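You operate a simulated robot arm through the tools that you are given. There is no shell and no other tool. Be economical: measure what you need, move in short steps, check, and stop when the job is done.

You are at the controls of a simulated robot arm. One attempt, no reset.

JOB
The spinner shows UNEVEN: add the orange glue tube and run it.
Fine: shut the hood, press the green button once and wait till the green lamp is out; leave the dial and the other tubes.

Only the result counts: the job must be done as asked and must still hold three seconds after the hand-in. Knocking over, shifting, dropping, spilling or breaking anything else fails it.

ROBOT AND FRAMES
A 6-joint arm with a two-finger parallel gripper, fixed in place. Base frame: the origin is at the foot of the arm, x ahead of it, y to its left, z up; the work surface is at about z = 760. Lengths are in mm, angles in degrees, forces in N, time in s.
With the tool pointing down near the work surface it reaches from about 240 to 640 mm from the base axis. Its first joint turns from -66.0 to 66.0 degrees. Payload 2.7 kg.
Tool frame: the origin (TCP) lies between the finger pads and is the grasp point; the fingertips stand 23 mm ahead of it; z points along the fingers, y is the line along which they close. The gripper opens to 94 mm. The fingers are 38 mm wide and 10 mm thick; the gripper's body (54 by 96 mm) begins 39 mm behind the TCP.
Orientation is that of the tool frame in the base frame, as a unit quaternion [w, x, y, z]. With the fingers straight down and closing along the base's y, the tool's x points along the base's -x, its y along +y and its z along -z.

CONTROLS
- The arm moves only by the tool jog_arm. Its argument "deltas" is text: rows parted by semicolons, each of 7 numbers parted by spaces: the turn, a rotation vector about the base's x, y, z in degrees, then the shift along the base's x, y, z in mm, then the opening, from 0 (shut) to 1 (fully open). In form: rx ry rz tx ty tz claw; .... A call has 1 to 20 rows; each row shifts and turns the commanded pose from where the row before left it. Each row takes 0.2 s and may step no farther than 50 mm and 8.6 degrees from the row before; otherwise, or with a gripper value out of range, the whole call is refused. A pose out of reach is approached as far as the arm can. The call stops where the force on the tool passes 70 N (or 10 N more than at its start, if that is more) or the arm is blocked; 0.2 s more then pass. The fingers move at their own pace (about 45 mm/s each) and stop on an object; they squeeze with about 41 N. The grip force told is the motor's: it shows also when the fingers shut on nothing. Time passes only in rows, and 0.2 s behind the last, so rows that do not move let the fingers close. It gives the time, the measured TCP pose, the force on the tool (base axes), the opening and the grip force at its end, in the units of the frame above (readings bear some noise), with the torque about the TCP (base axes, N m) and any sound that the robot's microphone picked up.
- Cameras (640 x 400 px; columns grow to the right, rows downward): "scene" is fixed at [61.5, -416.9, 1412.7]; the picture's right is [0.89, -0.45, 0.00], its down [-0.22, -0.44, -0.87] and it looks along [0.39, 0.78, -0.49] (base axes); focal length 330 px, centre (320, 200). "wrist" rides on the gripper at [86, 16, -74] in the tool frame; the picture's right is [-0.18, 0.98, 0.00], its down [-0.58, -0.11, -0.81] and it looks along [-0.79, -0.15, 0.59] (tool axes); focal length 243 px, centre (320, 200). There is no depth. A picture from a camera that has moved, and an enlarged one, comes with that camera's place and axes in the base frame and with its lens.
- grab_frame(camera): a new picture of that camera. No time passes.
- zoom(camera, box): a new picture of the part [left, top, right, bottom] of that camera's present view, enlarged. No time passes.
- finish_job(): hands the job in; it is judged then, once.

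Work in short steps. Places have to be worked out from the pictures, the camera data and where the tool is seen: move nearer, look again, correct. Check each grasp and each placing, and mend what went wrong. You have 120 turns and 76 pictures in all, those below and enlarged ones among them. Open the gripper and draw the arm clear of the work before you hand the job in, unless the task says otherwise; then end with one line.

The tools are called after ">>>" by a JSON object that holds its "api" and its "payload". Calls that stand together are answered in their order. jog_arm: Moves the arm, as the interface text tells. Its arguments: {"type":"object","properties":{"deltas":{"type":"string"}},"required":["deltas"]} The other tools are called the same way: grab_frame (camera) takes a picture; zoom (camera, box) takes an enlarged picture of a part of a camera's view; finish_job () hands the job in.

At the start:

```text
time: 0.0
ee_pos: [378.4, 143.8, 1134.1]
ee_rot: [0.0, 0.001, 1.0, 0.002]
contact_force: [-0.3, -1.4, -0.7]
wrist_torque: [0.0, -0.01, -0.05]
width: 94.2
grasp_force: 0.2
```

scene: 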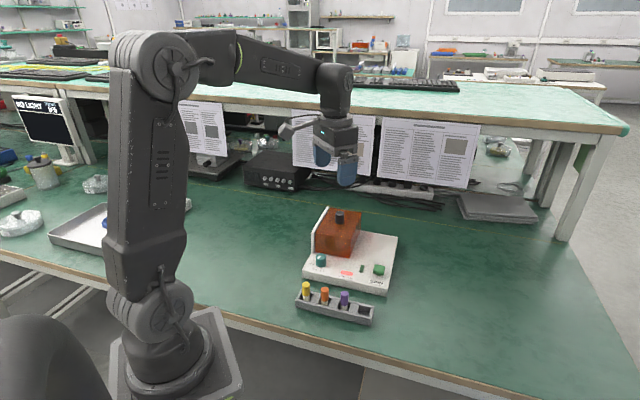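
wrist: 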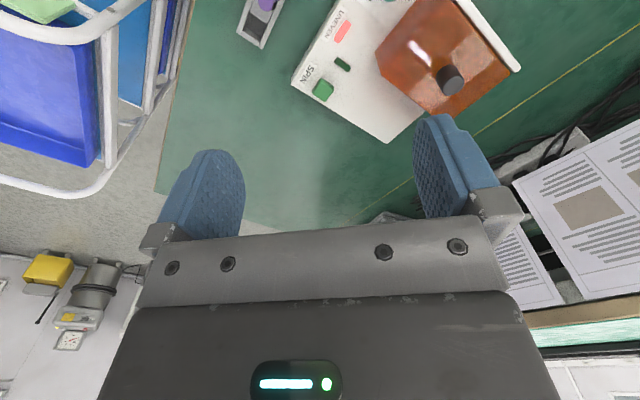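

I start by zooming in on the spinner and the tube rack in the scene view.

>>> {"api": "zoom", "payload": {"camera": "scene", "box": [280, 190, 420, 330]}}

>>> {"api": "zoom", "payload": {"camera": "wrist", "box": [220, 0, 540, 200]}}

```text
2.86 times, centred on (350, 260) of scene
camera zoom: at [61.5, -416.9, 1412.7], right [0.89, -0.45, 0.0], down [-0.22, -0.44, -0.87], along [0.39, 0.78, -0.49], focal length 944 px, centre (234, 29)
```

zoom: 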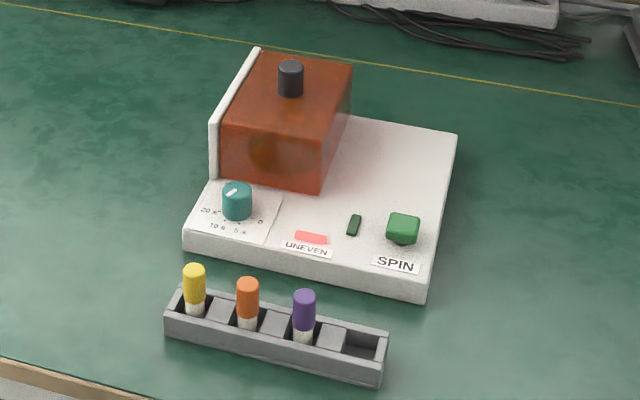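

```text
2.00 times, centred on (380, 100) of wrist
camera zoom: at [293.7, 159.0, 1208.0], right [0.18, 0.98, 0.0], down [0.58, -0.11, 0.81], along [0.79, -0.15, -0.59], focal length 485 px, centre (200, 400)
```

zoom: 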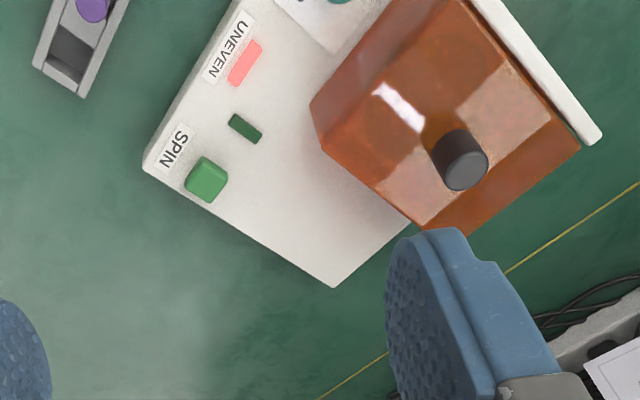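

The spinner sits turned about 45°, centred near (505, 245). I need a closer look at how the hood is mounted.

>>> {"api": "zoom", "payload": {"camera": "scene", "box": [298, 195, 368, 260]}}

>>> {"api": "zoom", "payload": {"camera": "scene", "box": [290, 240, 400, 330]}}

```text
6.15 times, centred on (333, 228) of scene
camera zoom: at [61.5, -416.9, 1412.7], right [0.89, -0.45, 0.0], down [-0.22, -0.44, -0.87], along [0.39, 0.78, -0.49], focal length 2033 px, centre (240, 31)
```

zoom: 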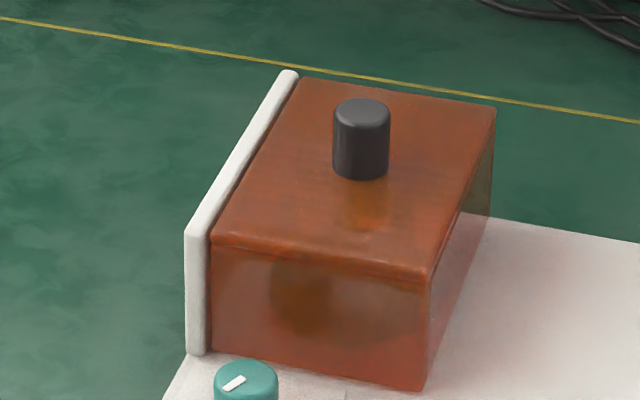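

```text
4.44 times, centred on (345, 285) of scene
camera zoom: at [61.5, -416.9, 1412.7], right [0.89, -0.45, 0.0], down [-0.22, -0.44, -0.87], along [0.39, 0.78, -0.49], focal length 1468 px, centre (209, -178)
```

zoom: 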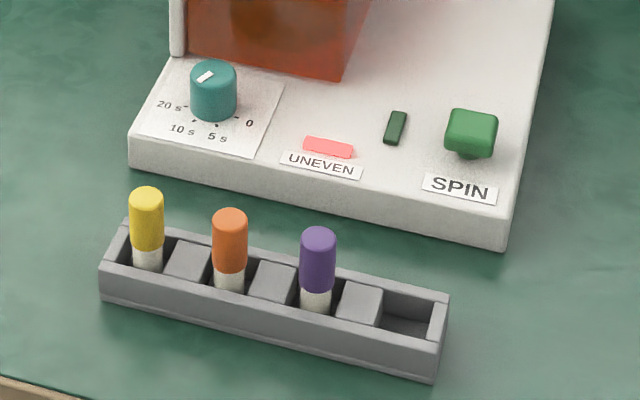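

The hood is about 108 × 160 mm with its top near z 853. The knob is near (502, 329), about 28 mm across, with its top near z 881. The free strip to the right suggests the hood slides that way. I'll go above the knob, turned -45°, and look.

>>> {"api": "jog_arm", "payload": {"deltas": "0 0 -7.5 20 30 -20 1;0 0 -7.5 20 30 -20 1;0 0 -7.5 20 30 -20 1;0 0 -7.5 20 30 -20 1;0 0 -7.5 20 30 -20 1;0 0 -7.5 20 30 -20 1;0 0 0 0 0 0 1"}}

>>> {"api": "grab_frame", "payload": {"camera": "wrist"}}

>>> {"api": "grab_frame", "payload": {"camera": "scene"}}

```text
time: 1.6
ee_pos: [500.4, 323.4, 1014.2]
ee_rot: [0.0, 0.384, 0.924, 0.001]
contact_force: [-0.9, 0.2, 0.4]
wrist_torque: [0.02, 0.01, 0.0]
width: 93.8
grasp_force: 0.1
```

```text
69 pictures are left
camera wrist: at [450.6, 395.5, 1087.5], right [0.83, 0.56, 0.0], down [0.33, -0.49, 0.81], along [0.46, -0.67, -0.59], focal length 243 px, centre (320, 200)
```

wrist: 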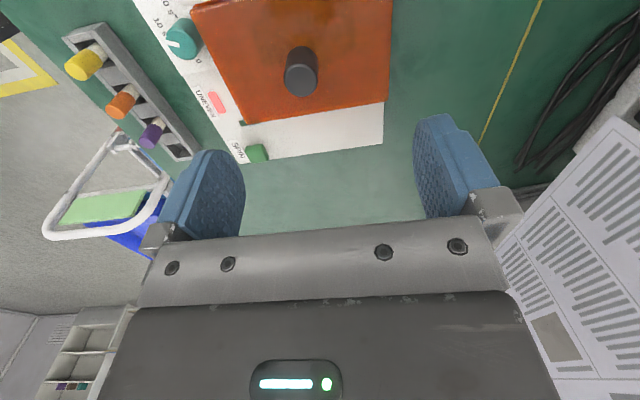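

```text
68 pictures are left
```

scene: 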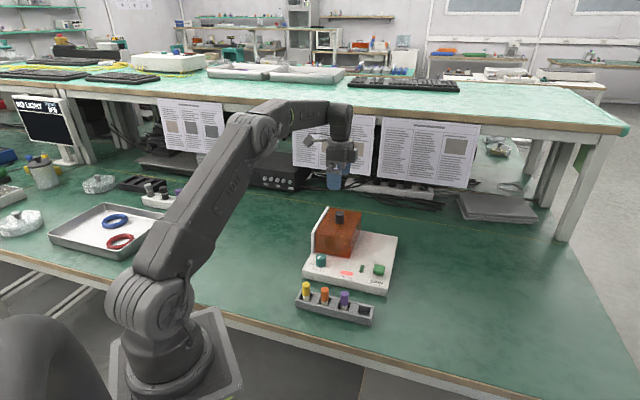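

The two views agree if the knob top is higher than I first judged, at about z 900 near (492, 305). I'll shift there, lower to z 950, and look again.

>>> {"api": "jog_arm", "payload": {"deltas": "0 0 0 -4 -9 -32 1;0 0 0 -4 -9 -32 1;0 0 0 0 0 0 1"}}

>>> {"api": "grab_frame", "payload": {"camera": "wrist"}}

>>> {"api": "zoom", "payload": {"camera": "scene", "box": [280, 160, 400, 260]}}

```text
time: 2.4
ee_pos: [492.8, 304.4, 948.4]
ee_rot: [0.0, 0.383, 0.924, 0.002]
contact_force: [0.3, 0.4, 0.6]
wrist_torque: [0.03, -0.01, -0.01]
width: 93.8
grasp_force: 0.0
```

```text
67 pictures are left
camera wrist: at [442.6, 376.1, 1022.7], right [0.83, 0.56, 0.0], down [0.33, -0.49, 0.81], along [0.46, -0.66, -0.59], focal length 243 px, centre (320, 200)
```

wrist: 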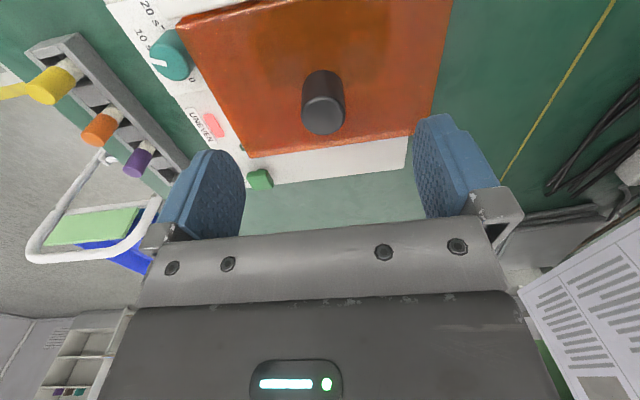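

```text
4.00 times, centred on (340, 210) of scene
camera zoom: at [61.5, -416.9, 1412.7], right [0.89, -0.45, 0.0], down [-0.22, -0.44, -0.87], along [0.39, 0.78, -0.49], focal length 1322 px, centre (240, 160)
```

zoom: 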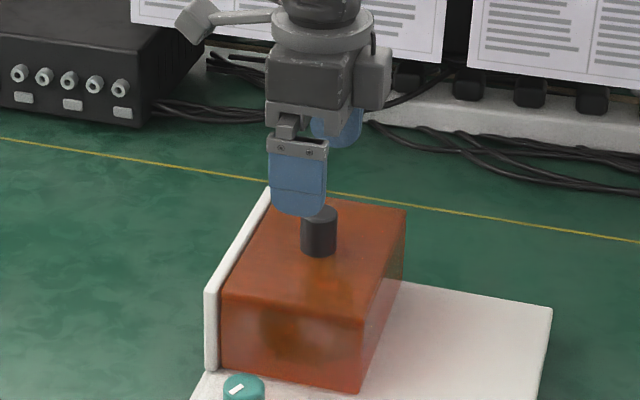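

The knob lies between the fingers, about 5 mm farther from the camera. I'll shift and go down partway to z 905, then check.

>>> {"api": "jog_arm", "payload": {"deltas": "0 0 0 2 -3 -22 1;0 0 0 1 -1 -21 1;0 0 0 0 0 0 1"}}

>>> {"api": "grab_frame", "payload": {"camera": "wrist"}}

>>> {"api": "zoom", "payload": {"camera": "scene", "box": [300, 180, 370, 240]}}

```text
time: 3.2
ee_pos: [494.0, 299.9, 906.3]
ee_rot: [0.0, 0.383, 0.924, 0.001]
contact_force: [0.2, -0.2, 0.1]
wrist_torque: [0.01, -0.01, 0.0]
width: 94.1
grasp_force: 0.0
```

```text
65 pictures are left
camera wrist: at [444.5, 372.3, 980.6], right [0.83, 0.56, 0.0], down [0.33, -0.49, 0.81], along [0.46, -0.66, -0.59], focal length 243 px, centre (320, 200)
```

wrist: 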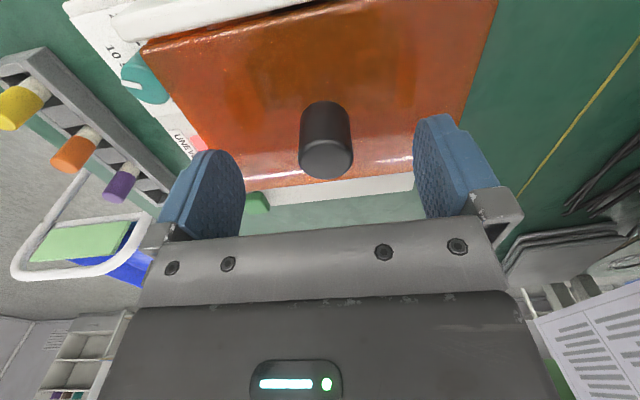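

```text
6.67 times, centred on (335, 210) of scene
camera zoom: at [61.5, -416.9, 1412.7], right [0.89, -0.45, 0.0], down [-0.22, -0.44, -0.87], along [0.39, 0.78, -0.49], focal length 2203 px, centre (220, 133)
```

zoom: 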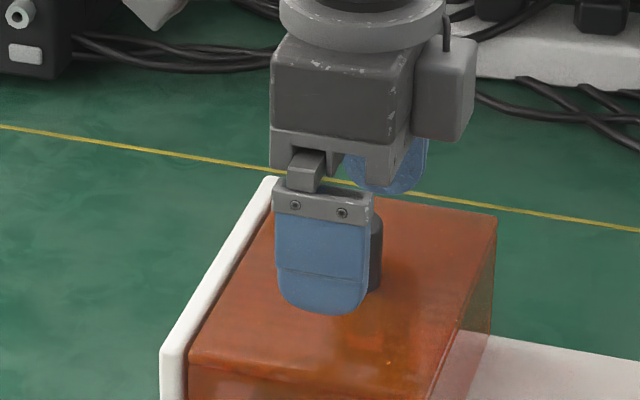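

The knob is centred under the TCP with its top near z 890. I'll lower 17 mm and close on it.

>>> {"api": "jog_arm", "payload": {"deltas": "0 0 0 0 0 -8 1;0 0 0 0 0 -8 1;0 0 0 0 0 0 0.2;0 0 0 0 0 0 0.2;0 0 0 0 0 0 0.2;0 0 0 0 0 0 0.2;0 0 0 0 0 0 0.2"}}

>>> {"api": "grab_frame", "payload": {"camera": "wrist"}}

```text
time: 4.8
ee_pos: [496.7, 301.5, 891.9]
ee_rot: [0.003, 0.383, 0.924, 0.004]
contact_force: [23.9, 20.4, -8.2]
wrist_torque: [-0.32, 0.35, -0.11]
width: 27.7
grasp_force: 44.6
```

```text
63 pictures are left
camera wrist: at [445.8, 374.2, 965.5], right [0.82, 0.57, 0.01], down [0.33, -0.49, 0.81], along [0.46, -0.66, -0.59], focal length 243 px, centre (320, 200)
```

wrist: 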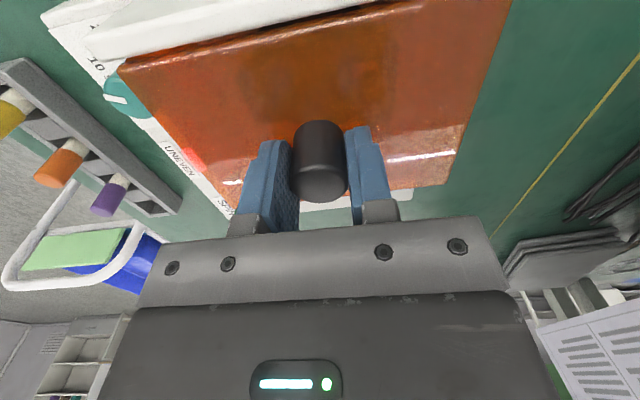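

The knob is gripped at 27.7 mm, with some sideways load. I'll ease that load by about 3 mm and then try a small slide to the right, away from the white wall.

>>> {"api": "jog_arm", "payload": {"deltas": "0 0 0 2.2 2 0 0.2;0 0 0 0 0 0 0.2"}}

>>> {"api": "jog_arm", "payload": {"deltas": "0 0 0 3 -3 0 0.2;0 0 0 3 -3 0 0.2;0 0 0 0 0 0 0.2"}}

>>> {"api": "zoom", "payload": {"camera": "scene", "box": [300, 190, 400, 270]}}

```text
time: 5.4
ee_pos: [496.9, 302.4, 891.6]
ee_rot: [0.0, 0.383, 0.924, 0.0]
contact_force: [7.8, 9.3, 1.3]
wrist_torque: [-0.81, -0.09, 0.17]
width: 27.7
grasp_force: 45.1
```

```text
time: 6.2
ee_pos: [502.4, 296.2, 890.7]
ee_rot: [0.001, 0.383, 0.924, 0.001]
contact_force: [3.8, 6.0, 2.0]
wrist_torque: [-0.56, 0.16, 0.14]
width: 27.3
grasp_force: 45.3
```

```text
5.00 times, centred on (350, 230) of scene
camera zoom: at [61.6, -416.8, 1412.8], right [0.89, -0.45, 0.0], down [-0.22, -0.44, -0.87], along [0.39, 0.78, -0.49], focal length 1652 px, centre (170, 50)
```

zoom: 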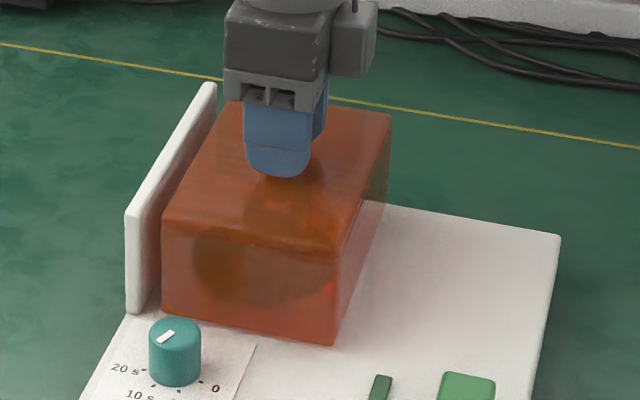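

It slides freely, and the gap at the wall is visible. I'll keep sliding in steps while watching the force.

>>> {"api": "jog_arm", "payload": {"deltas": "0 0 0 6 -6 0 0.2;0 0 0 6 -6 0 0.2;0 0 0 6 -6 0 0.2;0 0 0 6 -6 0 0.2;0 0 0 6 -6 0 0.2;0 0 0 0 0 0 0.2"}}

>>> {"api": "grab_frame", "payload": {"camera": "wrist"}}

>>> {"api": "zoom", "payload": {"camera": "scene", "box": [300, 190, 400, 270]}}

```text
time: 7.6
ee_pos: [532.7, 265.5, 891.9]
ee_rot: [0.0, 0.384, 0.923, 0.0]
contact_force: [-10.2, -10.6, 3.0]
wrist_torque: [0.31, -0.28, 0.04]
width: 27.5
grasp_force: 45.1
```

```text
61 pictures are left
camera wrist: at [483.6, 338.0, 965.6], right [0.83, 0.56, 0.0], down [0.33, -0.49, 0.81], along [0.45, -0.67, -0.59], focal length 243 px, centre (320, 200)
```

wrist: 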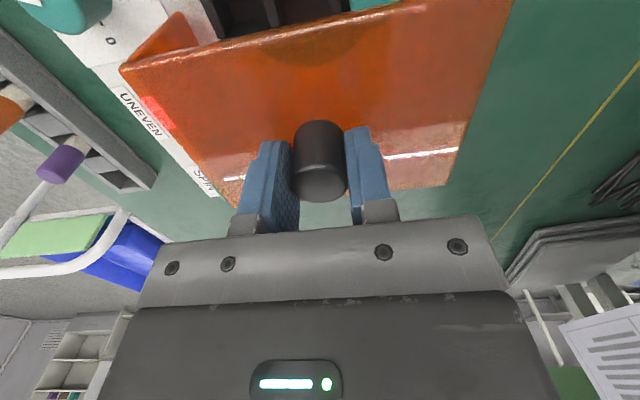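

```text
5.00 times, centred on (350, 230) of scene
camera zoom: at [61.1, -417.2, 1412.6], right [0.89, -0.45, 0.0], down [-0.22, -0.44, -0.87], along [0.4, 0.78, -0.49], focal length 1652 px, centre (170, 50)
```

zoom: 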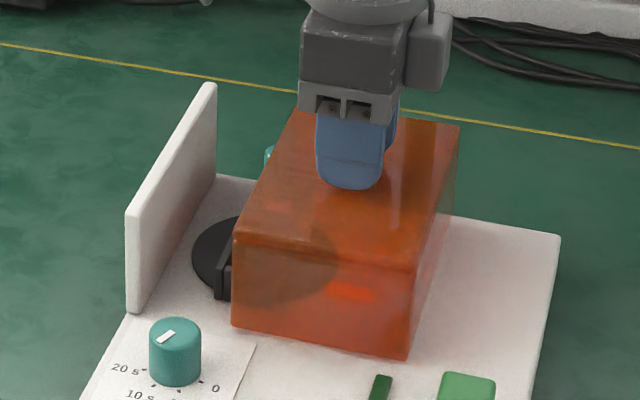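

Sliding works and the rotor is appearing. I'll correct slightly for the sideways drift and continue.

>>> {"api": "jog_arm", "payload": {"deltas": "0 0 0 5 -7 0 0.2;0 0 0 5.8 -6.3 0 0.2;0 0 0 5.8 -6.3 0 0.2;0 0 0 5.8 -6.3 0 0.2;0 0 0 5.8 -6.3 0 0.2;0 0 0 5.8 -6.3 0 0.2;0 0 0 0 0 0 0.2"}}

>>> {"api": "zoom", "payload": {"camera": "scene", "box": [300, 190, 400, 270]}}

```text
time: 9.2
ee_pos: [567.5, 230.7, 892.3]
ee_rot: [0.002, 0.383, 0.924, 0.005]
contact_force: [16.2, 16.5, 2.9]
wrist_torque: [0.35, 0.83, -0.12]
width: 27.7
grasp_force: 44.5
```

```text
5.00 times, centred on (350, 230) of scene
camera zoom: at [61.9, -416.5, 1412.8], right [0.89, -0.45, 0.0], down [-0.22, -0.44, -0.87], along [0.39, 0.78, -0.49], focal length 1652 px, centre (170, 50)
```

zoom: 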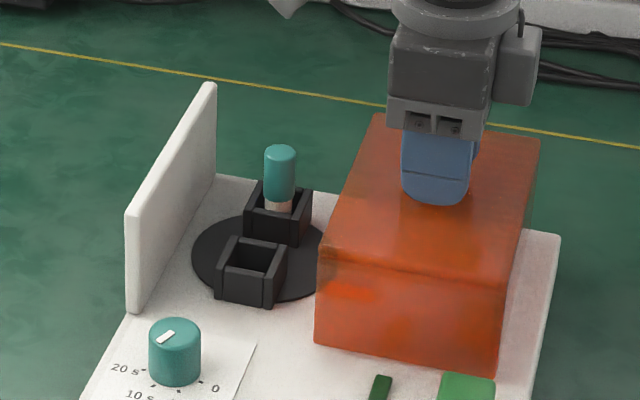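

The rotor has a teal tube in the back cup and an empty front cup, directly opposite. I'll slide the hood a little farther for clearance.

>>> {"api": "jog_arm", "payload": {"deltas": "0 0 0 5 -2 0 0.2;0 0 0 3 -3 0 0.2;0 0 0 3 -3 0 0.2;0 0 0 0 0 0 0.2"}}

>>> {"api": "zoom", "payload": {"camera": "scene", "box": [300, 190, 400, 270]}}

```text
time: 10.2
ee_pos: [574.2, 223.4, 888.9]
ee_rot: [-0.004, 0.381, 0.925, 0.001]
contact_force: [-37.5, 12.9, 10.5]
wrist_torque: [0.55, -0.1, 0.02]
width: 27.7
grasp_force: 44.9
```

```text
5.00 times, centred on (350, 230) of scene
camera zoom: at [60.4, -416.7, 1412.8], right [0.89, -0.45, 0.0], down [-0.22, -0.44, -0.87], along [0.4, 0.78, -0.49], focal length 1652 px, centre (170, 50)
```

zoom: 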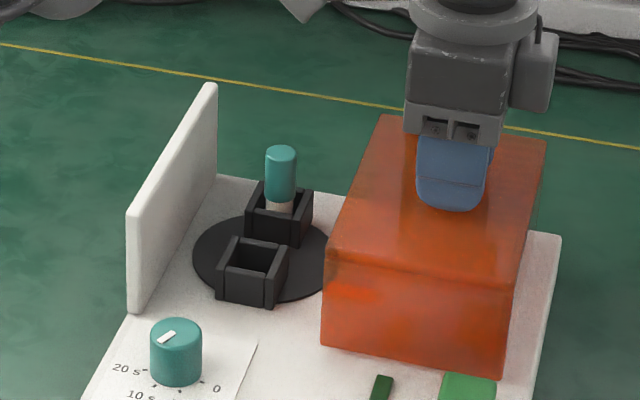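

The end stop is reached at about 108 mm of travel. I'll relax the push, release the knob, rise straight up, and look at the cups from above.

>>> {"api": "jog_arm", "payload": {"deltas": "0 0 0 -4 2 0 0.2;0 0 0 0 0 0 0.6;0 0 0 0 0 0 0.6;0 0 0 0 0 0 0.6;0 0 0 0 0 30 0.6;0 0 0 0 0 40 0.6;0 0 0 0 0 40 0.6;0 0 0 0 0 0 0.6"}}

>>> {"api": "jog_arm", "payload": {"deltas": "0 0 0 -30 12 0 0.8;0 0 0 -30 12 0 0.8;0 0 0 -30 10 0 0.8;0 0 0 -18 4 0 0.8;0 0 0 0 0 0 0.8"}}

>>> {"api": "grab_frame", "payload": {"camera": "wrist"}}

>>> {"api": "grab_frame", "payload": {"camera": "scene"}}

```text
time: 12.0
ee_pos: [574.8, 221.9, 1001.7]
ee_rot: [0.0, 0.383, 0.924, 0.001]
contact_force: [0.1, 0.2, 0.0]
wrist_torque: [-0.01, -0.02, -0.01]
width: 56.2
grasp_force: 0.0
```

```text
time: 13.2
ee_pos: [464.4, 260.6, 1000.9]
ee_rot: [0.0, 0.383, 0.924, 0.002]
contact_force: [-0.1, -0.8, 0.4]
wrist_torque: [0.0, 0.03, 0.02]
width: 75.2
grasp_force: 0.1
```

```text
57 pictures are left
camera wrist: at [416.1, 332.4, 1074.9], right [0.83, 0.56, 0.0], down [0.33, -0.49, 0.81], along [0.46, -0.66, -0.59], focal length 243 px, centre (320, 200)
```

wrist: 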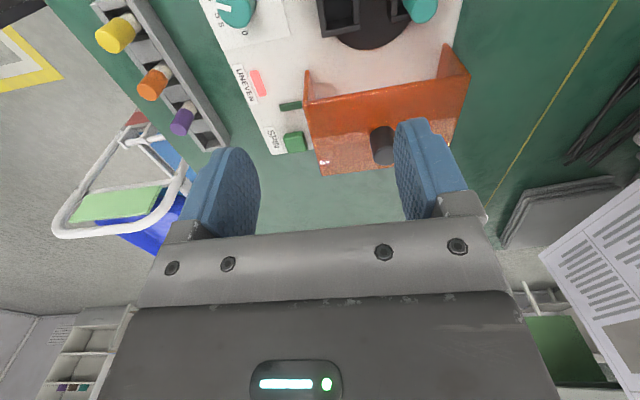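

```text
56 pictures are left
```

scene: 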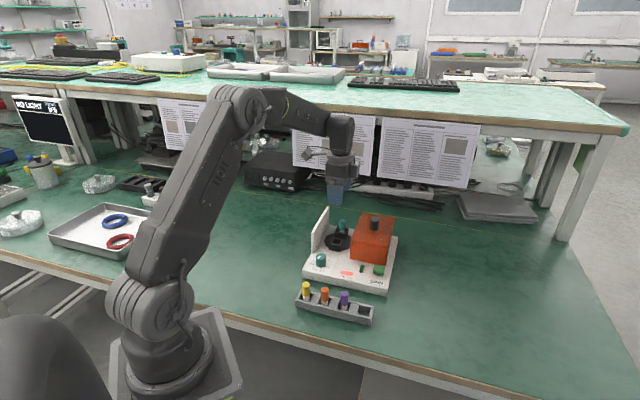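

Now to the orange tube, estimated near (345, 114) with its cap top at about z 820. I'll go above it and look.

>>> {"api": "jog_arm", "payload": {"deltas": "0 0 0 -24 -29.4 -8 0.8;0 0 0 -24 -29.4 -8 0.8;0 0 0 -24 -29.4 -8 0.8;0 0 0 -24 -29.4 -8 0.8;0 0 0 -24 -29.4 -18 0.8;0 0 0 0 0 -20 0.8;0 0 0 0 0 0 0.8"}}

>>> {"api": "grab_frame", "payload": {"camera": "wrist"}}

>>> {"api": "zoom", "payload": {"camera": "scene", "box": [280, 220, 400, 330]}}

```text
time: 14.8
ee_pos: [346.4, 114.6, 930.7]
ee_rot: [0.0, 0.382, 0.924, 0.002]
contact_force: [0.4, -0.4, 0.7]
wrist_torque: [0.02, 0.03, 0.01]
width: 75.3
grasp_force: 0.0
```

```text
55 pictures are left
camera wrist: at [296.5, 187.0, 1004.9], right [0.83, 0.56, 0.0], down [0.33, -0.49, 0.81], along [0.46, -0.66, -0.59], focal length 243 px, centre (320, 200)
```

wrist: 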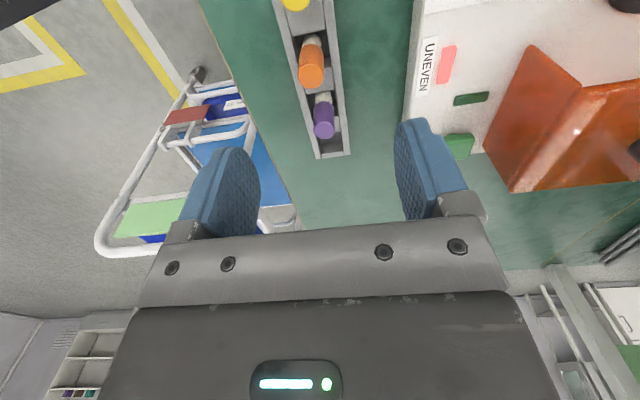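

```text
3.64 times, centred on (340, 275) of scene
camera zoom: at [61.5, -416.9, 1412.7], right [0.89, -0.45, 0.0], down [-0.22, -0.44, -0.87], along [0.39, 0.78, -0.49], focal length 1201 px, centre (247, -73)
```

zoom: 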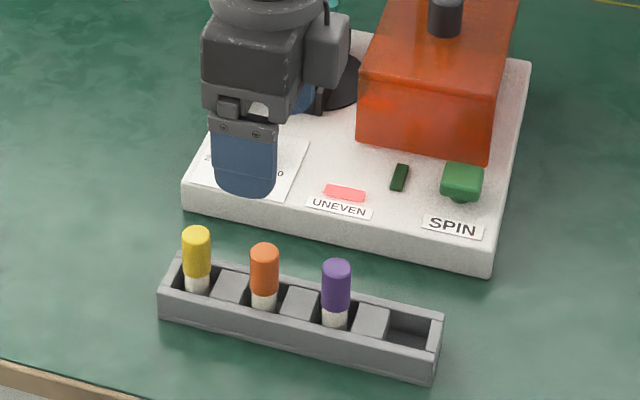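

The views agree on the cap top at about (343.5, 109.5, 822). I'll shift and lower to z 868 to check.

>>> {"api": "jog_arm", "payload": {"deltas": "0 0 0 -2 -3 -31 0.8;0 0 0 -1 -2 -31 0.8;0 0 0 0 0 0 0.8"}}

>>> {"api": "grab_frame", "payload": {"camera": "wrist"}}

>>> {"api": "zoom", "payload": {"camera": "scene", "box": [290, 240, 390, 330]}}

```text
time: 15.6
ee_pos: [342.8, 108.6, 869.6]
ee_rot: [0.001, 0.383, 0.924, 0.002]
contact_force: [0.0, -0.6, -0.2]
wrist_torque: [0.0, 0.02, 0.01]
width: 75.1
grasp_force: 0.0
```

```text
53 pictures are left
camera wrist: at [293.2, 180.2, 943.2], right [0.83, 0.56, 0.0], down [0.33, -0.49, 0.81], along [0.46, -0.66, -0.59], focal length 243 px, centre (320, 200)
```

wrist: 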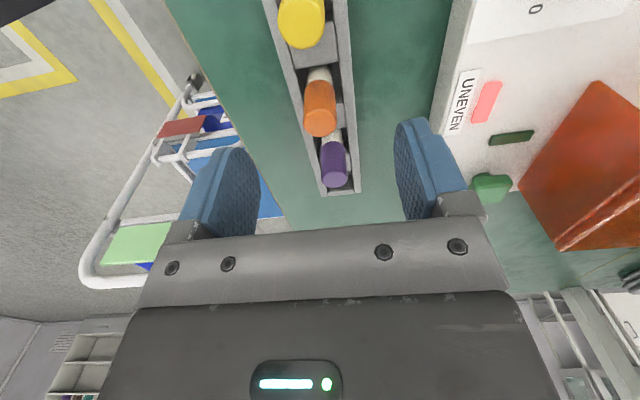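

```text
4.44 times, centred on (340, 285) of scene
camera zoom: at [61.5, -416.9, 1412.7], right [0.89, -0.45, 0.0], down [-0.22, -0.44, -0.87], along [0.39, 0.78, -0.49], focal length 1468 px, centre (231, -178)
```

zoom: 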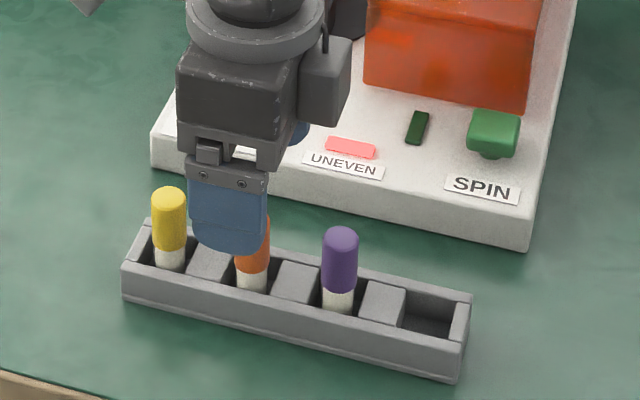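

The cap is centred within about 1 mm. I'll lower to TCP z about 816, which puts the tips near 793 and above the rack wall, then close.

>>> {"api": "jog_arm", "payload": {"deltas": "0 0 0 0.5 -0.5 -18 0.6;0 0 0 0 0 -18 0.6;0 0 0 0 0 -9 0.6;0 0 0 0 0 -8 0.6;0 0 0 0 0 0 0.6"}}

>>> {"api": "grab_frame", "payload": {"camera": "wrist"}}

>>> {"api": "zoom", "payload": {"camera": "scene", "box": [290, 250, 380, 330]}}

```text
time: 16.8
ee_pos: [342.1, 107.9, 816.1]
ee_rot: [0.001, 0.383, 0.924, 0.002]
contact_force: [-0.5, -0.7, 0.1]
wrist_torque: [-0.01, 0.03, 0.01]
width: 56.3
grasp_force: 0.0
```

```text
51 pictures are left
camera wrist: at [293.6, 180.4, 890.0], right [0.83, 0.56, 0.0], down [0.33, -0.49, 0.81], along [0.46, -0.66, -0.59], focal length 243 px, centre (320, 200)
```

wrist: 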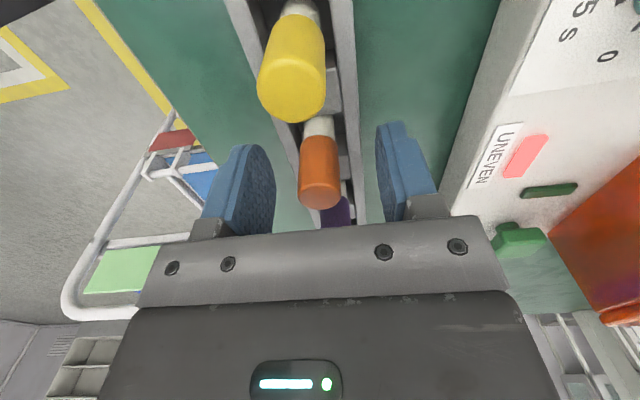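

```text
5.00 times, centred on (335, 290) of scene
camera zoom: at [61.5, -416.9, 1412.7], right [0.89, -0.45, 0.0], down [-0.22, -0.44, -0.87], along [0.39, 0.78, -0.49], focal length 1652 px, centre (245, -250)
```

zoom: 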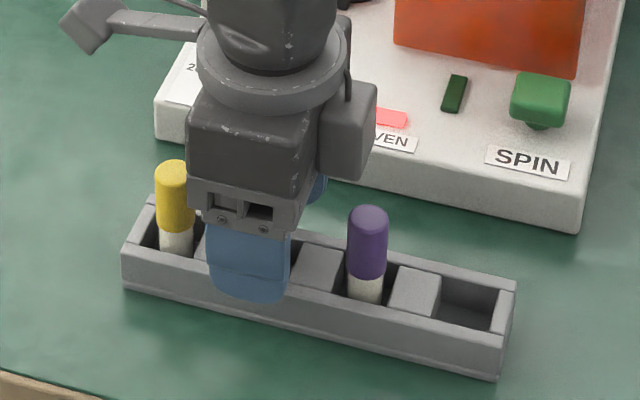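

The tube sits about 1.5 mm toward the left finger. I'll adjust and close.

>>> {"api": "jog_arm", "payload": {"deltas": "0 0 0 -1.1 -0.8 0 0.4;0 0 0 0 0 0 0.3;0 0 0 0 0 0 0.1;0 0 0 0 0 0 0.1;0 0 0 0 0 0 0.1"}}

>>> {"api": "grab_frame", "payload": {"camera": "wrist"}}

```text
time: 18.0
ee_pos: [342.7, 108.8, 815.4]
ee_rot: [0.0, 0.382, 0.924, 0.002]
contact_force: [0.4, 0.7, -0.2]
wrist_torque: [-0.05, -0.01, -0.01]
width: 18.8
grasp_force: 40.5
```

```text
49 pictures are left
camera wrist: at [292.6, 179.7, 890.4], right [0.83, 0.56, 0.0], down [0.33, -0.49, 0.81], along [0.46, -0.66, -0.59], focal length 243 px, centre (320, 200)
```

wrist: 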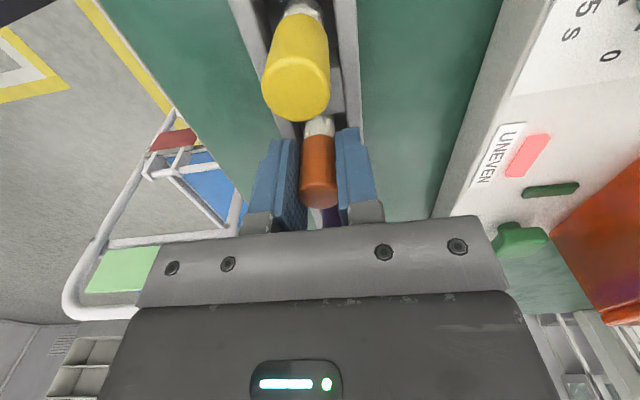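

The tube is gripped at 18.8 mm. I'll lift straight up and check.

>>> {"api": "jog_arm", "payload": {"deltas": "0 0 0 0 0 15 0.1;0 0 0 0 0 30 0.1;0 0 0 0 0 40 0.1;0 0 0 0 0 40 0.1;0 0 0 0 0 0 0.1"}}

>>> {"api": "zoom", "payload": {"camera": "scene", "box": [280, 200, 400, 330]}}

>>> {"api": "grab_frame", "payload": {"camera": "wrist"}}

```text
time: 19.2
ee_pos: [340.9, 107.5, 943.4]
ee_rot: [0.001, 0.383, 0.924, 0.001]
contact_force: [-0.1, 0.5, 0.6]
wrist_torque: [0.01, 0.01, -0.02]
width: 18.6
grasp_force: 40.8
```

```text
3.08 times, centred on (340, 265) of scene
camera zoom: at [61.5, -416.9, 1412.7], right [0.89, -0.45, 0.0], down [-0.22, -0.44, -0.87], along [0.39, 0.78, -0.49], focal length 1017 px, centre (258, 0)
```

zoom: 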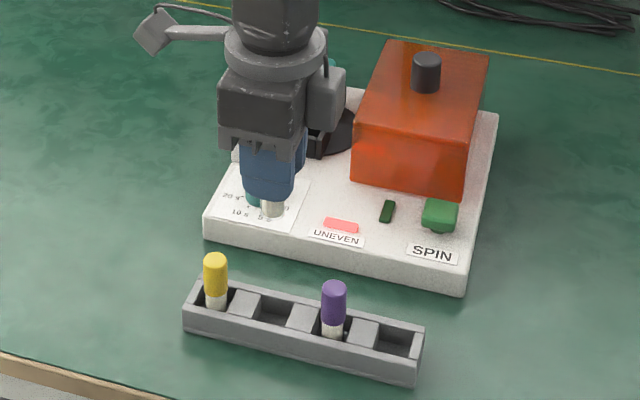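

```text
47 pictures are left
camera wrist: at [291.9, 179.2, 1015.8], right [0.83, 0.56, 0.0], down [0.33, -0.49, 0.81], along [0.46, -0.66, -0.59], focal length 243 px, centre (320, 200)
```

wrist: 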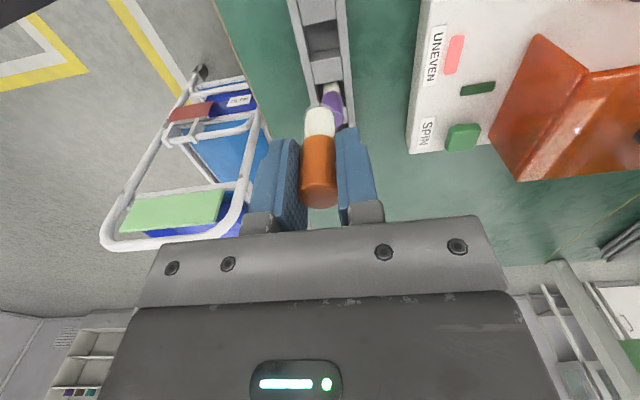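

The lift is good and the other tubes are undisturbed. I'll move to a viewpoint to the upper left of the empty cup so the wrist camera can see it.

>>> {"api": "jog_arm", "payload": {"deltas": "0 0 0 19 38.4 6 0.1;0 0 0 19 38.4 6 0.1;0 0 0 19 38.4 6 0.1;0 0 0 19 38.4 6 0.1;0 0 0 19 38.4 0 0.1;0 0 0 0 0 0 0.1"}}

>>> {"api": "grab_frame", "payload": {"camera": "wrist"}}

>>> {"api": "zoom", "payload": {"camera": "scene", "box": [300, 180, 400, 270]}}

```text
time: 20.6
ee_pos: [437.4, 299.6, 964.5]
ee_rot: [0.0, 0.383, 0.924, 0.001]
contact_force: [1.3, 0.1, 0.7]
wrist_torque: [0.0, -0.02, -0.02]
width: 18.6
grasp_force: 41.1
```

```text
46 pictures are left
camera wrist: at [387.3, 372.5, 1039.0], right [0.83, 0.56, 0.0], down [0.33, -0.49, 0.81], along [0.46, -0.66, -0.59], focal length 243 px, centre (320, 200)
```

wrist: 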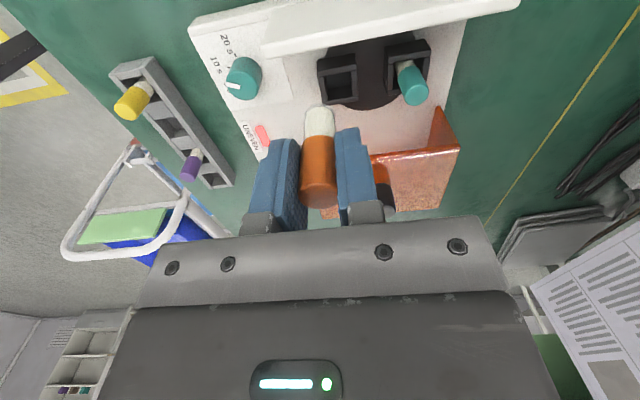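

```text
4.44 times, centred on (350, 225) of scene
camera zoom: at [61.5, -416.9, 1412.7], right [0.89, -0.45, 0.0], down [-0.22, -0.44, -0.87], along [0.39, 0.78, -0.49], focal length 1468 px, centre (187, 89)
```

zoom: 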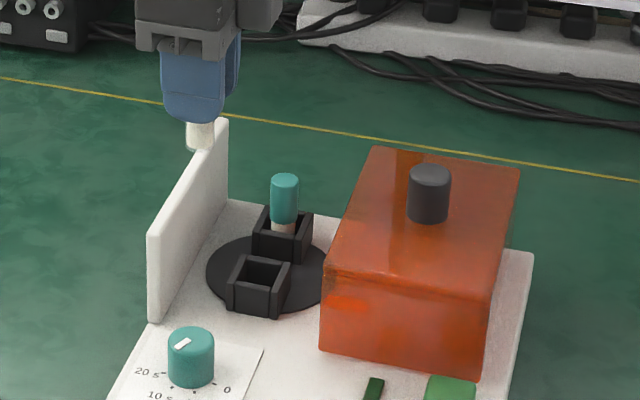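

I'll zoom in on the cups in the wrist view to measure the empty one.

>>> {"api": "zoom", "payload": {"camera": "wrist", "box": [280, 20, 460, 130]}}

```text
3.56 times, centred on (370, 75) of wrist
camera zoom: at [387.3, 372.5, 1039.0], right [0.83, 0.56, 0.0], down [0.33, -0.49, 0.81], along [0.46, -0.66, -0.59], focal length 863 px, centre (142, 644)
```

zoom: 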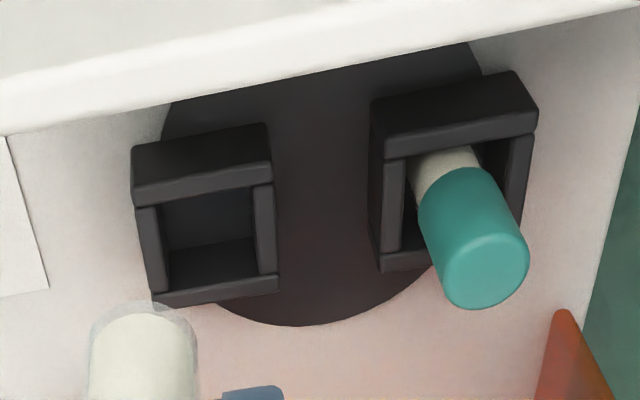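

The empty cup's rim is near (473, 280) at z 805-815. I'll hover the tube above it with TCP z 900 and check the alignment in both views.

>>> {"api": "jog_arm", "payload": {"deltas": "0 0 0 18 -10 -20 0.1;0 0 0 17 -10 -20 0.1;0 0 0 0 0 -20 0.1;0 0 0 0 0 0 0.1"}}

>>> {"api": "grab_frame", "payload": {"camera": "wrist"}}

>>> {"api": "zoom", "payload": {"camera": "scene", "box": [310, 200, 380, 260]}}

```text
time: 21.6
ee_pos: [474.1, 278.3, 904.5]
ee_rot: [0.001, 0.383, 0.924, 0.001]
contact_force: [-0.3, -0.3, -0.1]
wrist_torque: [0.01, 0.0, 0.03]
width: 19.0
grasp_force: 41.3
```

```text
43 pictures are left
camera wrist: at [423.1, 350.2, 978.2], right [0.83, 0.56, 0.0], down [0.33, -0.49, 0.81], along [0.46, -0.66, -0.59], focal length 243 px, centre (320, 200)
```

wrist: 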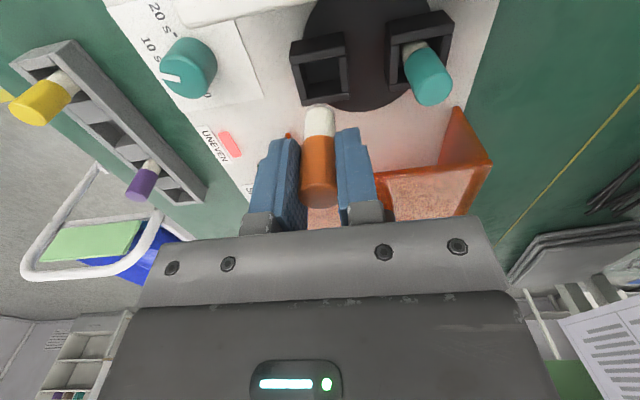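

```text
6.67 times, centred on (345, 230) of scene
camera zoom: at [61.5, -416.9, 1412.7], right [0.89, -0.45, 0.0], down [-0.22, -0.44, -0.87], along [0.39, 0.78, -0.49], focal length 2203 px, centre (153, 0)
```

zoom: 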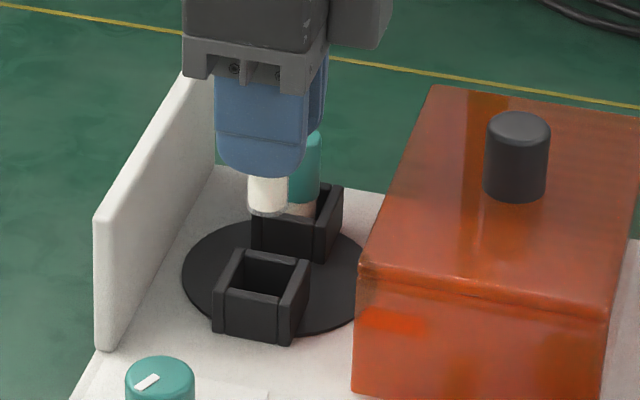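

Lateral comparison in both views puts the tube about 2 mm from the cup centre. I'll zoom in on the wrist view to refine this.

>>> {"api": "zoom", "payload": {"camera": "wrist", "box": [260, 10, 400, 130]}}

>>> {"api": "zoom", "payload": {"camera": "scene", "box": [325, 215, 365, 255]}}

```text
3.33 times, centred on (330, 70) of wrist
camera zoom: at [423.1, 350.2, 978.2], right [0.83, 0.56, 0.0], down [0.33, -0.49, 0.81], along [0.46, -0.66, -0.59], focal length 809 px, centre (287, 633)
```

zoom: 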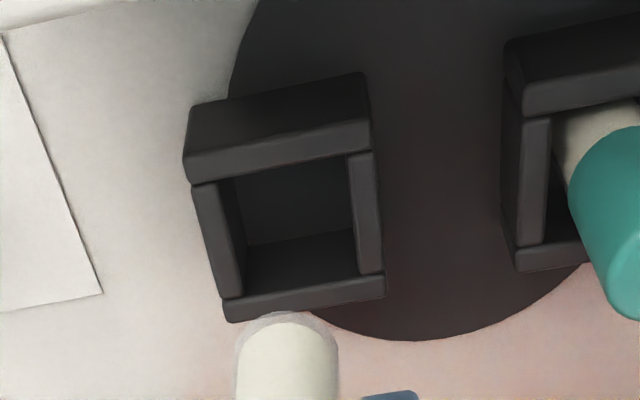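

```text
10.00 times, centred on (345, 235) of scene
camera zoom: at [61.5, -416.9, 1412.7], right [0.89, -0.45, 0.0], down [-0.22, -0.44, -0.87], along [0.39, 0.78, -0.49], focal length 3304 px, centre (70, -150)
```

zoom: 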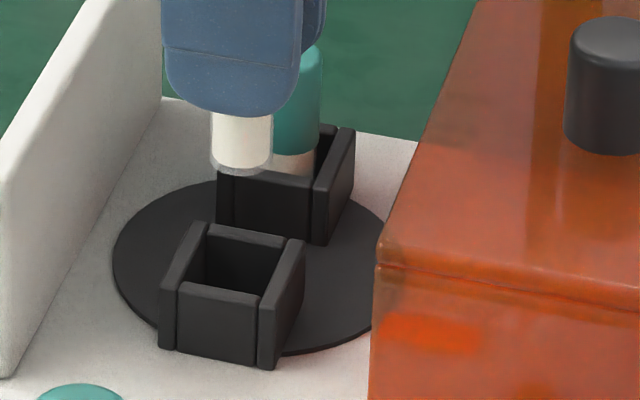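

The refined offset is about (-0.4, +2.6), with the rim near z 814. I'll correct and lower to z 870 to check.

>>> {"api": "jog_arm", "payload": {"deltas": "0 0 0 -0.4 2.6 -15 0.1;0 0 0 0 0 -18 0.1;0 0 0 0 0 0 0.1"}}

>>> {"api": "zoom", "payload": {"camera": "wrist", "box": [260, 30, 400, 150]}}

>>> {"api": "zoom", "payload": {"camera": "scene", "box": [325, 215, 365, 255]}}

```text
time: 22.4
ee_pos: [471.3, 281.0, 870.8]
ee_rot: [0.001, 0.383, 0.924, 0.001]
contact_force: [-0.1, -0.3, 0.2]
wrist_torque: [0.0, 0.02, 0.0]
width: 18.4
grasp_force: 40.9
```

```text
3.33 times, centred on (330, 90) of wrist
camera zoom: at [422.3, 352.7, 944.3], right [0.83, 0.56, 0.0], down [0.33, -0.49, 0.81], along [0.46, -0.66, -0.59], focal length 809 px, centre (287, 567)
```

zoom: 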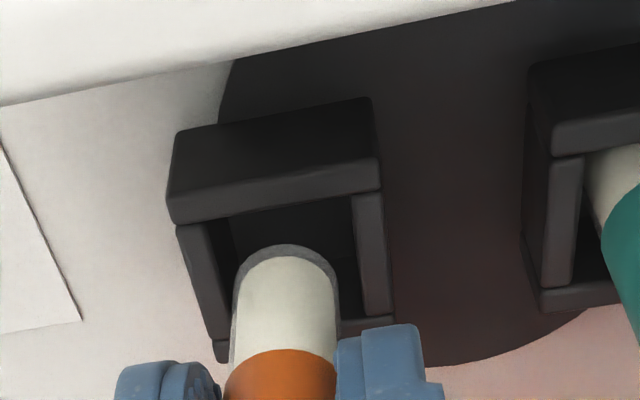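

```text
10.00 times, centred on (345, 235) of scene
camera zoom: at [61.5, -416.9, 1412.7], right [0.89, -0.45, 0.0], down [-0.22, -0.44, -0.87], along [0.39, 0.78, -0.49], focal length 3304 px, centre (70, -150)
```

zoom: 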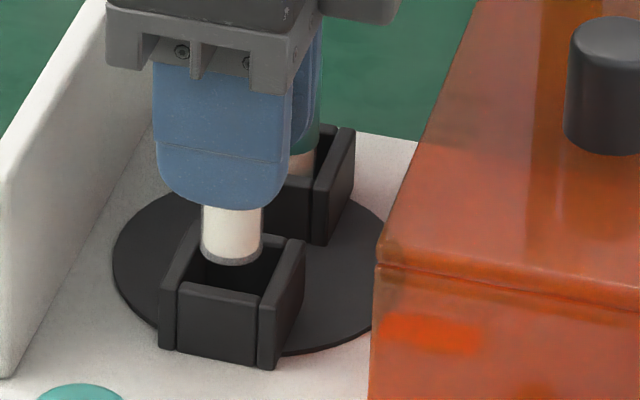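

The tube is aligned over the cup in both views. I'll lower it into the cup in small steps.

>>> {"api": "jog_arm", "payload": {"deltas": "0 0 0 0.6 0.2 -6 0.1;0 0 0 0 0 -6 0.1;0 0 0 0 0 -4 0.1;0 0 0 0 0 0 0.1"}}

>>> {"api": "zoom", "payload": {"camera": "scene", "box": [325, 215, 365, 255]}}

```text
time: 23.4
ee_pos: [472.2, 280.4, 854.4]
ee_rot: [0.0, 0.382, 0.924, 0.0]
contact_force: [-0.1, 0.9, -0.1]
wrist_torque: [-0.01, -0.01, 0.0]
width: 18.6
grasp_force: 40.5
```

```text
10.00 times, centred on (345, 235) of scene
camera zoom: at [61.5, -416.9, 1412.7], right [0.89, -0.45, 0.0], down [-0.22, -0.44, -0.87], along [0.39, 0.78, -0.49], focal length 3304 px, centre (70, -150)
```

zoom: 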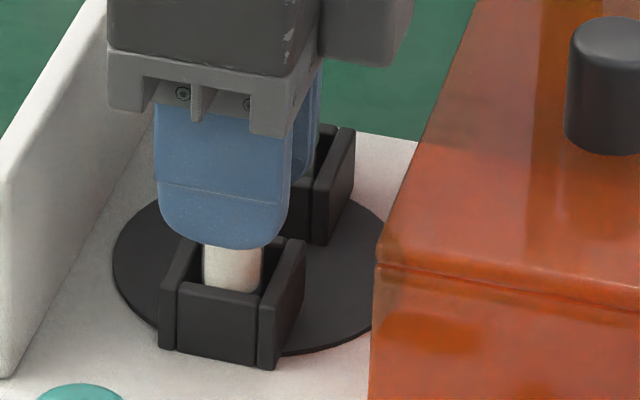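

The tube is inside the cup with no contact yet. I'll keep lowering gently.

>>> {"api": "jog_arm", "payload": {"deltas": "0 0 0 0 0 -2 0.1;0 0 0 0 0 -2 0.1;0 0 0 0 0 0 0.1"}}

>>> {"api": "jog_arm", "payload": {"deltas": "0 0 0 0 0 -1.5 0.1;0 0 0 0 0 -1.5 0.1;0 0 0 0 0 0 0.1"}}

```text
time: 24.2
ee_pos: [473.3, 282.2, 851.8]
ee_rot: [0.001, 0.383, 0.924, 0.002]
contact_force: [0.6, 0.0, -0.8]
wrist_torque: [-0.01, -0.03, 0.04]
width: 18.5
grasp_force: 40.9
```

```text
time: 25.0
ee_pos: [473.1, 282.2, 848.5]
ee_rot: [0.001, 0.383, 0.924, 0.002]
contact_force: [-0.1, 0.5, -0.7]
wrist_torque: [0.0, 0.04, -0.05]
width: 18.4
grasp_force: 40.8
```

No contact yet, so I continue in 1.5 mm steps.

>>> {"api": "jog_arm", "payload": {"deltas": "0 0 0 0 0 -1.5 0.1;0 0 0 0 0 -1.5 0.1;0 0 0 0 0 0 0.1"}}

>>> {"api": "zoom", "payload": {"camera": "scene", "box": [325, 215, 365, 255]}}

>>> {"api": "grab_frame", "payload": {"camera": "wrist"}}

```text
time: 25.8
ee_pos: [471.6, 282.8, 845.9]
ee_rot: [0.002, 0.382, 0.924, 0.002]
contact_force: [-0.8, -0.3, 0.0]
wrist_torque: [-0.01, -0.05, -0.03]
width: 18.5
grasp_force: 41.0
```

```text
10.00 times, centred on (345, 235) of scene
camera zoom: at [61.5, -416.9, 1412.7], right [0.89, -0.45, 0.0], down [-0.22, -0.44, -0.87], along [0.39, 0.78, -0.49], focal length 3304 px, centre (70, -150)
```

zoom: 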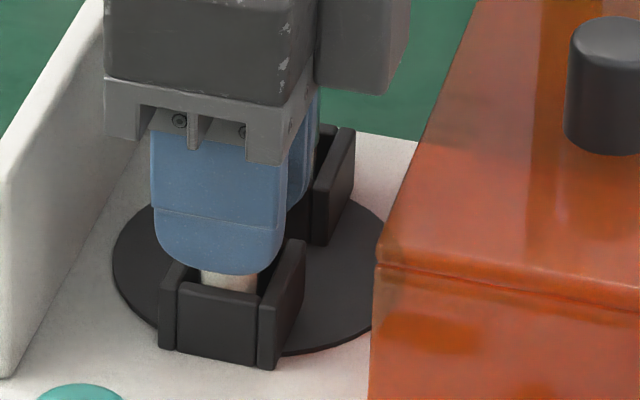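

```text
35 pictures are left
camera wrist: at [422.8, 354.5, 919.5], right [0.83, 0.56, 0.0], down [0.33, -0.49, 0.81], along [0.46, -0.66, -0.59], focal length 243 px, centre (320, 200)
```

wrist: 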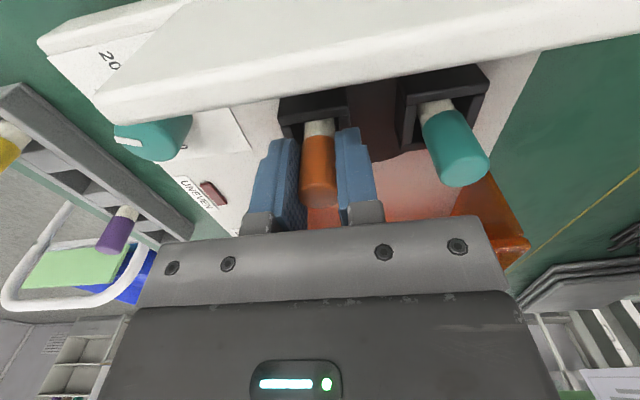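

The UNEVEN lamp has already gone out. There is still no floor contact, so I go down a little more.

>>> {"api": "jog_arm", "payload": {"deltas": "0 0 0 0 0 -1.5 0.1;0 0 0 0 0 -1 0.1;0 0 0 0 0 0 0.1"}}

>>> {"api": "jog_arm", "payload": {"deltas": "0 0 0 0 0 -1 0.1;0 0 0 0 0 -1 0.1;0 0 0 0 0 0 0.1"}}

>>> {"api": "zoom", "payload": {"camera": "scene", "box": [325, 215, 365, 255]}}

```text
time: 26.6
ee_pos: [471.6, 282.5, 843.1]
ee_rot: [0.0, 0.383, 0.924, 0.0]
contact_force: [0.3, 0.2, -0.1]
wrist_torque: [0.0, -0.01, -0.01]
width: 18.8
grasp_force: 41.3
```

```text
time: 27.4
ee_pos: [472.7, 281.4, 841.7]
ee_rot: [0.0, 0.382, 0.924, 0.002]
contact_force: [0.1, -0.1, 0.0]
wrist_torque: [-0.01, 0.0, 0.02]
width: 18.7
grasp_force: 41.0
```

```text
10.00 times, centred on (345, 235) of scene
camera zoom: at [61.5, -416.9, 1412.7], right [0.89, -0.45, 0.0], down [-0.22, -0.44, -0.87], along [0.39, 0.78, -0.49], focal length 3304 px, centre (70, -150)
```

zoom: 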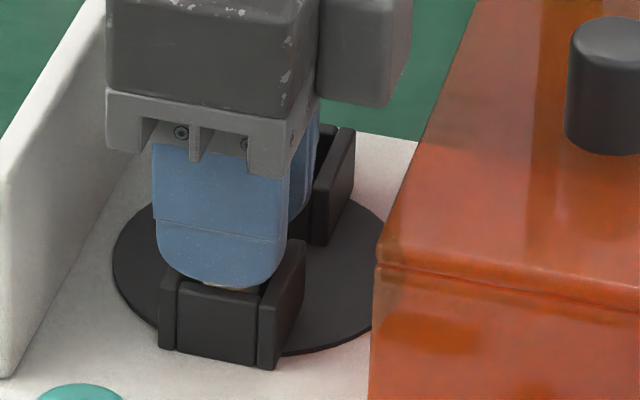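

The fingertips are about 4 mm above the cup wall. I'll take two more 1 mm steps, watching the force.

>>> {"api": "jog_arm", "payload": {"deltas": "0 0 0 0 0 -1 0.1;0 0 0 0 0 0 0.1"}}

>>> {"api": "jog_arm", "payload": {"deltas": "0 0 0 0 0 -1 0.1;0 0 0 0 0 0 0.1"}}

```text
time: 28.0
ee_pos: [472.3, 281.9, 840.0]
ee_rot: [0.0, 0.382, 0.924, 0.001]
contact_force: [0.0, 0.5, -0.3]
wrist_torque: [0.02, -0.01, 0.01]
width: 18.6
grasp_force: 40.8
```

```text
time: 28.6
ee_pos: [473.2, 283.0, 840.3]
ee_rot: [0.001, 0.383, 0.924, 0.002]
contact_force: [-3.4, 0.5, 9.4]
wrist_torque: [-0.02, 0.14, -0.02]
width: 18.7
grasp_force: 40.7
```

There is contact at 9 N, so the tube is on the cup floor. I'll open modestly and rise slowly.

>>> {"api": "jog_arm", "payload": {"deltas": "0 0 0 0 0 0.5 0.25;0 0 0 0 0 0 0.35;0 0 0 0 0 0 0.45;0 0 0 0 0 0 0.45;0 0 0 0 0 10 0.45;0 0 0 0 0 15 0.45;0 0 0 0 0 20 0.45;0 0 0 0 0 30 0.45;0 0 0 0 0 40 0.45;0 0 0 0 0 0 0.45"}}

>>> {"api": "grab_frame", "payload": {"camera": "wrist"}}

>>> {"api": "zoom", "payload": {"camera": "scene", "box": [300, 200, 400, 290]}}

```text
time: 30.8
ee_pos: [472.8, 283.7, 956.6]
ee_rot: [0.0, 0.382, 0.924, 0.001]
contact_force: [0.0, -0.6, -0.6]
wrist_torque: [0.02, 0.01, 0.0]
width: 42.1
grasp_force: 0.0
```

```text
33 pictures are left
camera wrist: at [423.4, 355.8, 1029.7], right [0.83, 0.56, 0.0], down [0.33, -0.49, 0.81], along [0.46, -0.66, -0.59], focal length 243 px, centre (320, 200)
```

wrist: 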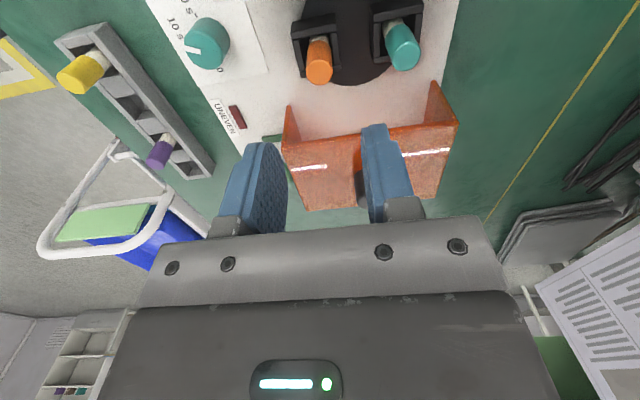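

```text
4.44 times, centred on (350, 245) of scene
camera zoom: at [61.5, -416.9, 1412.7], right [0.89, -0.45, 0.0], down [-0.22, -0.44, -0.87], along [0.39, 0.78, -0.49], focal length 1468 px, centre (187, 0)
```

zoom: 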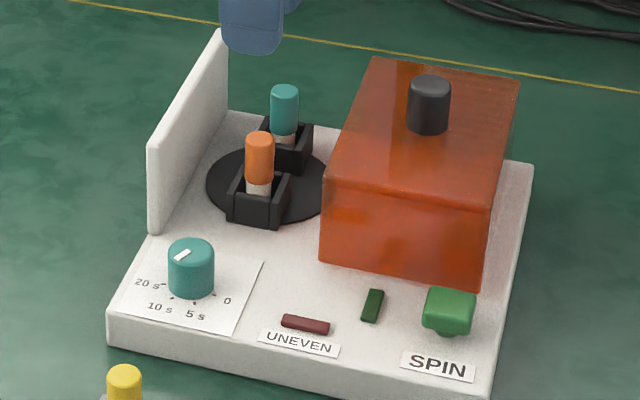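

The tube stands upright in the cup and UNEVEN is out. Next I close the hood, starting above the knob at about (573.5, 222.5).

>>> {"api": "jog_arm", "payload": {"deltas": "0 0 0 33.5 -20.3 0 0.7;0 0 0 33.5 -20.3 0 0.7;0 0 0 33.5 -20.3 0 0.7;0 0 0 0 0 -30 0.7;0 0 0 0 0 0 0.7"}}

>>> {"api": "grab_frame", "payload": {"camera": "wrist"}}

```text
time: 32.0
ee_pos: [572.3, 221.1, 926.2]
ee_rot: [0.0, 0.383, 0.924, 0.001]
contact_force: [-0.4, -0.4, -1.6]
wrist_torque: [-0.01, 0.0, 0.01]
width: 65.8
grasp_force: 0.0
```

```text
31 pictures are left
camera wrist: at [522.4, 293.3, 999.7], right [0.83, 0.56, 0.0], down [0.33, -0.49, 0.81], along [0.46, -0.66, -0.59], focal length 243 px, centre (320, 200)
```

wrist: 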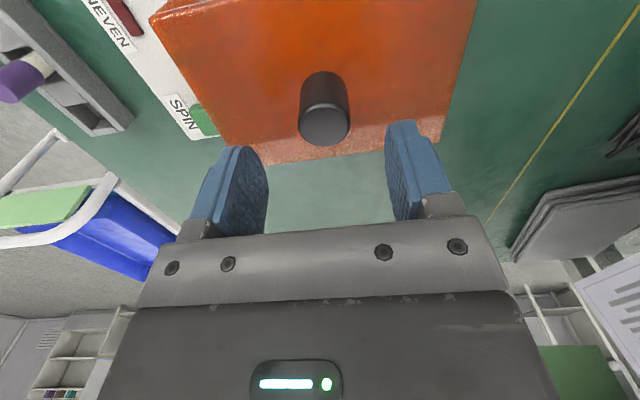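

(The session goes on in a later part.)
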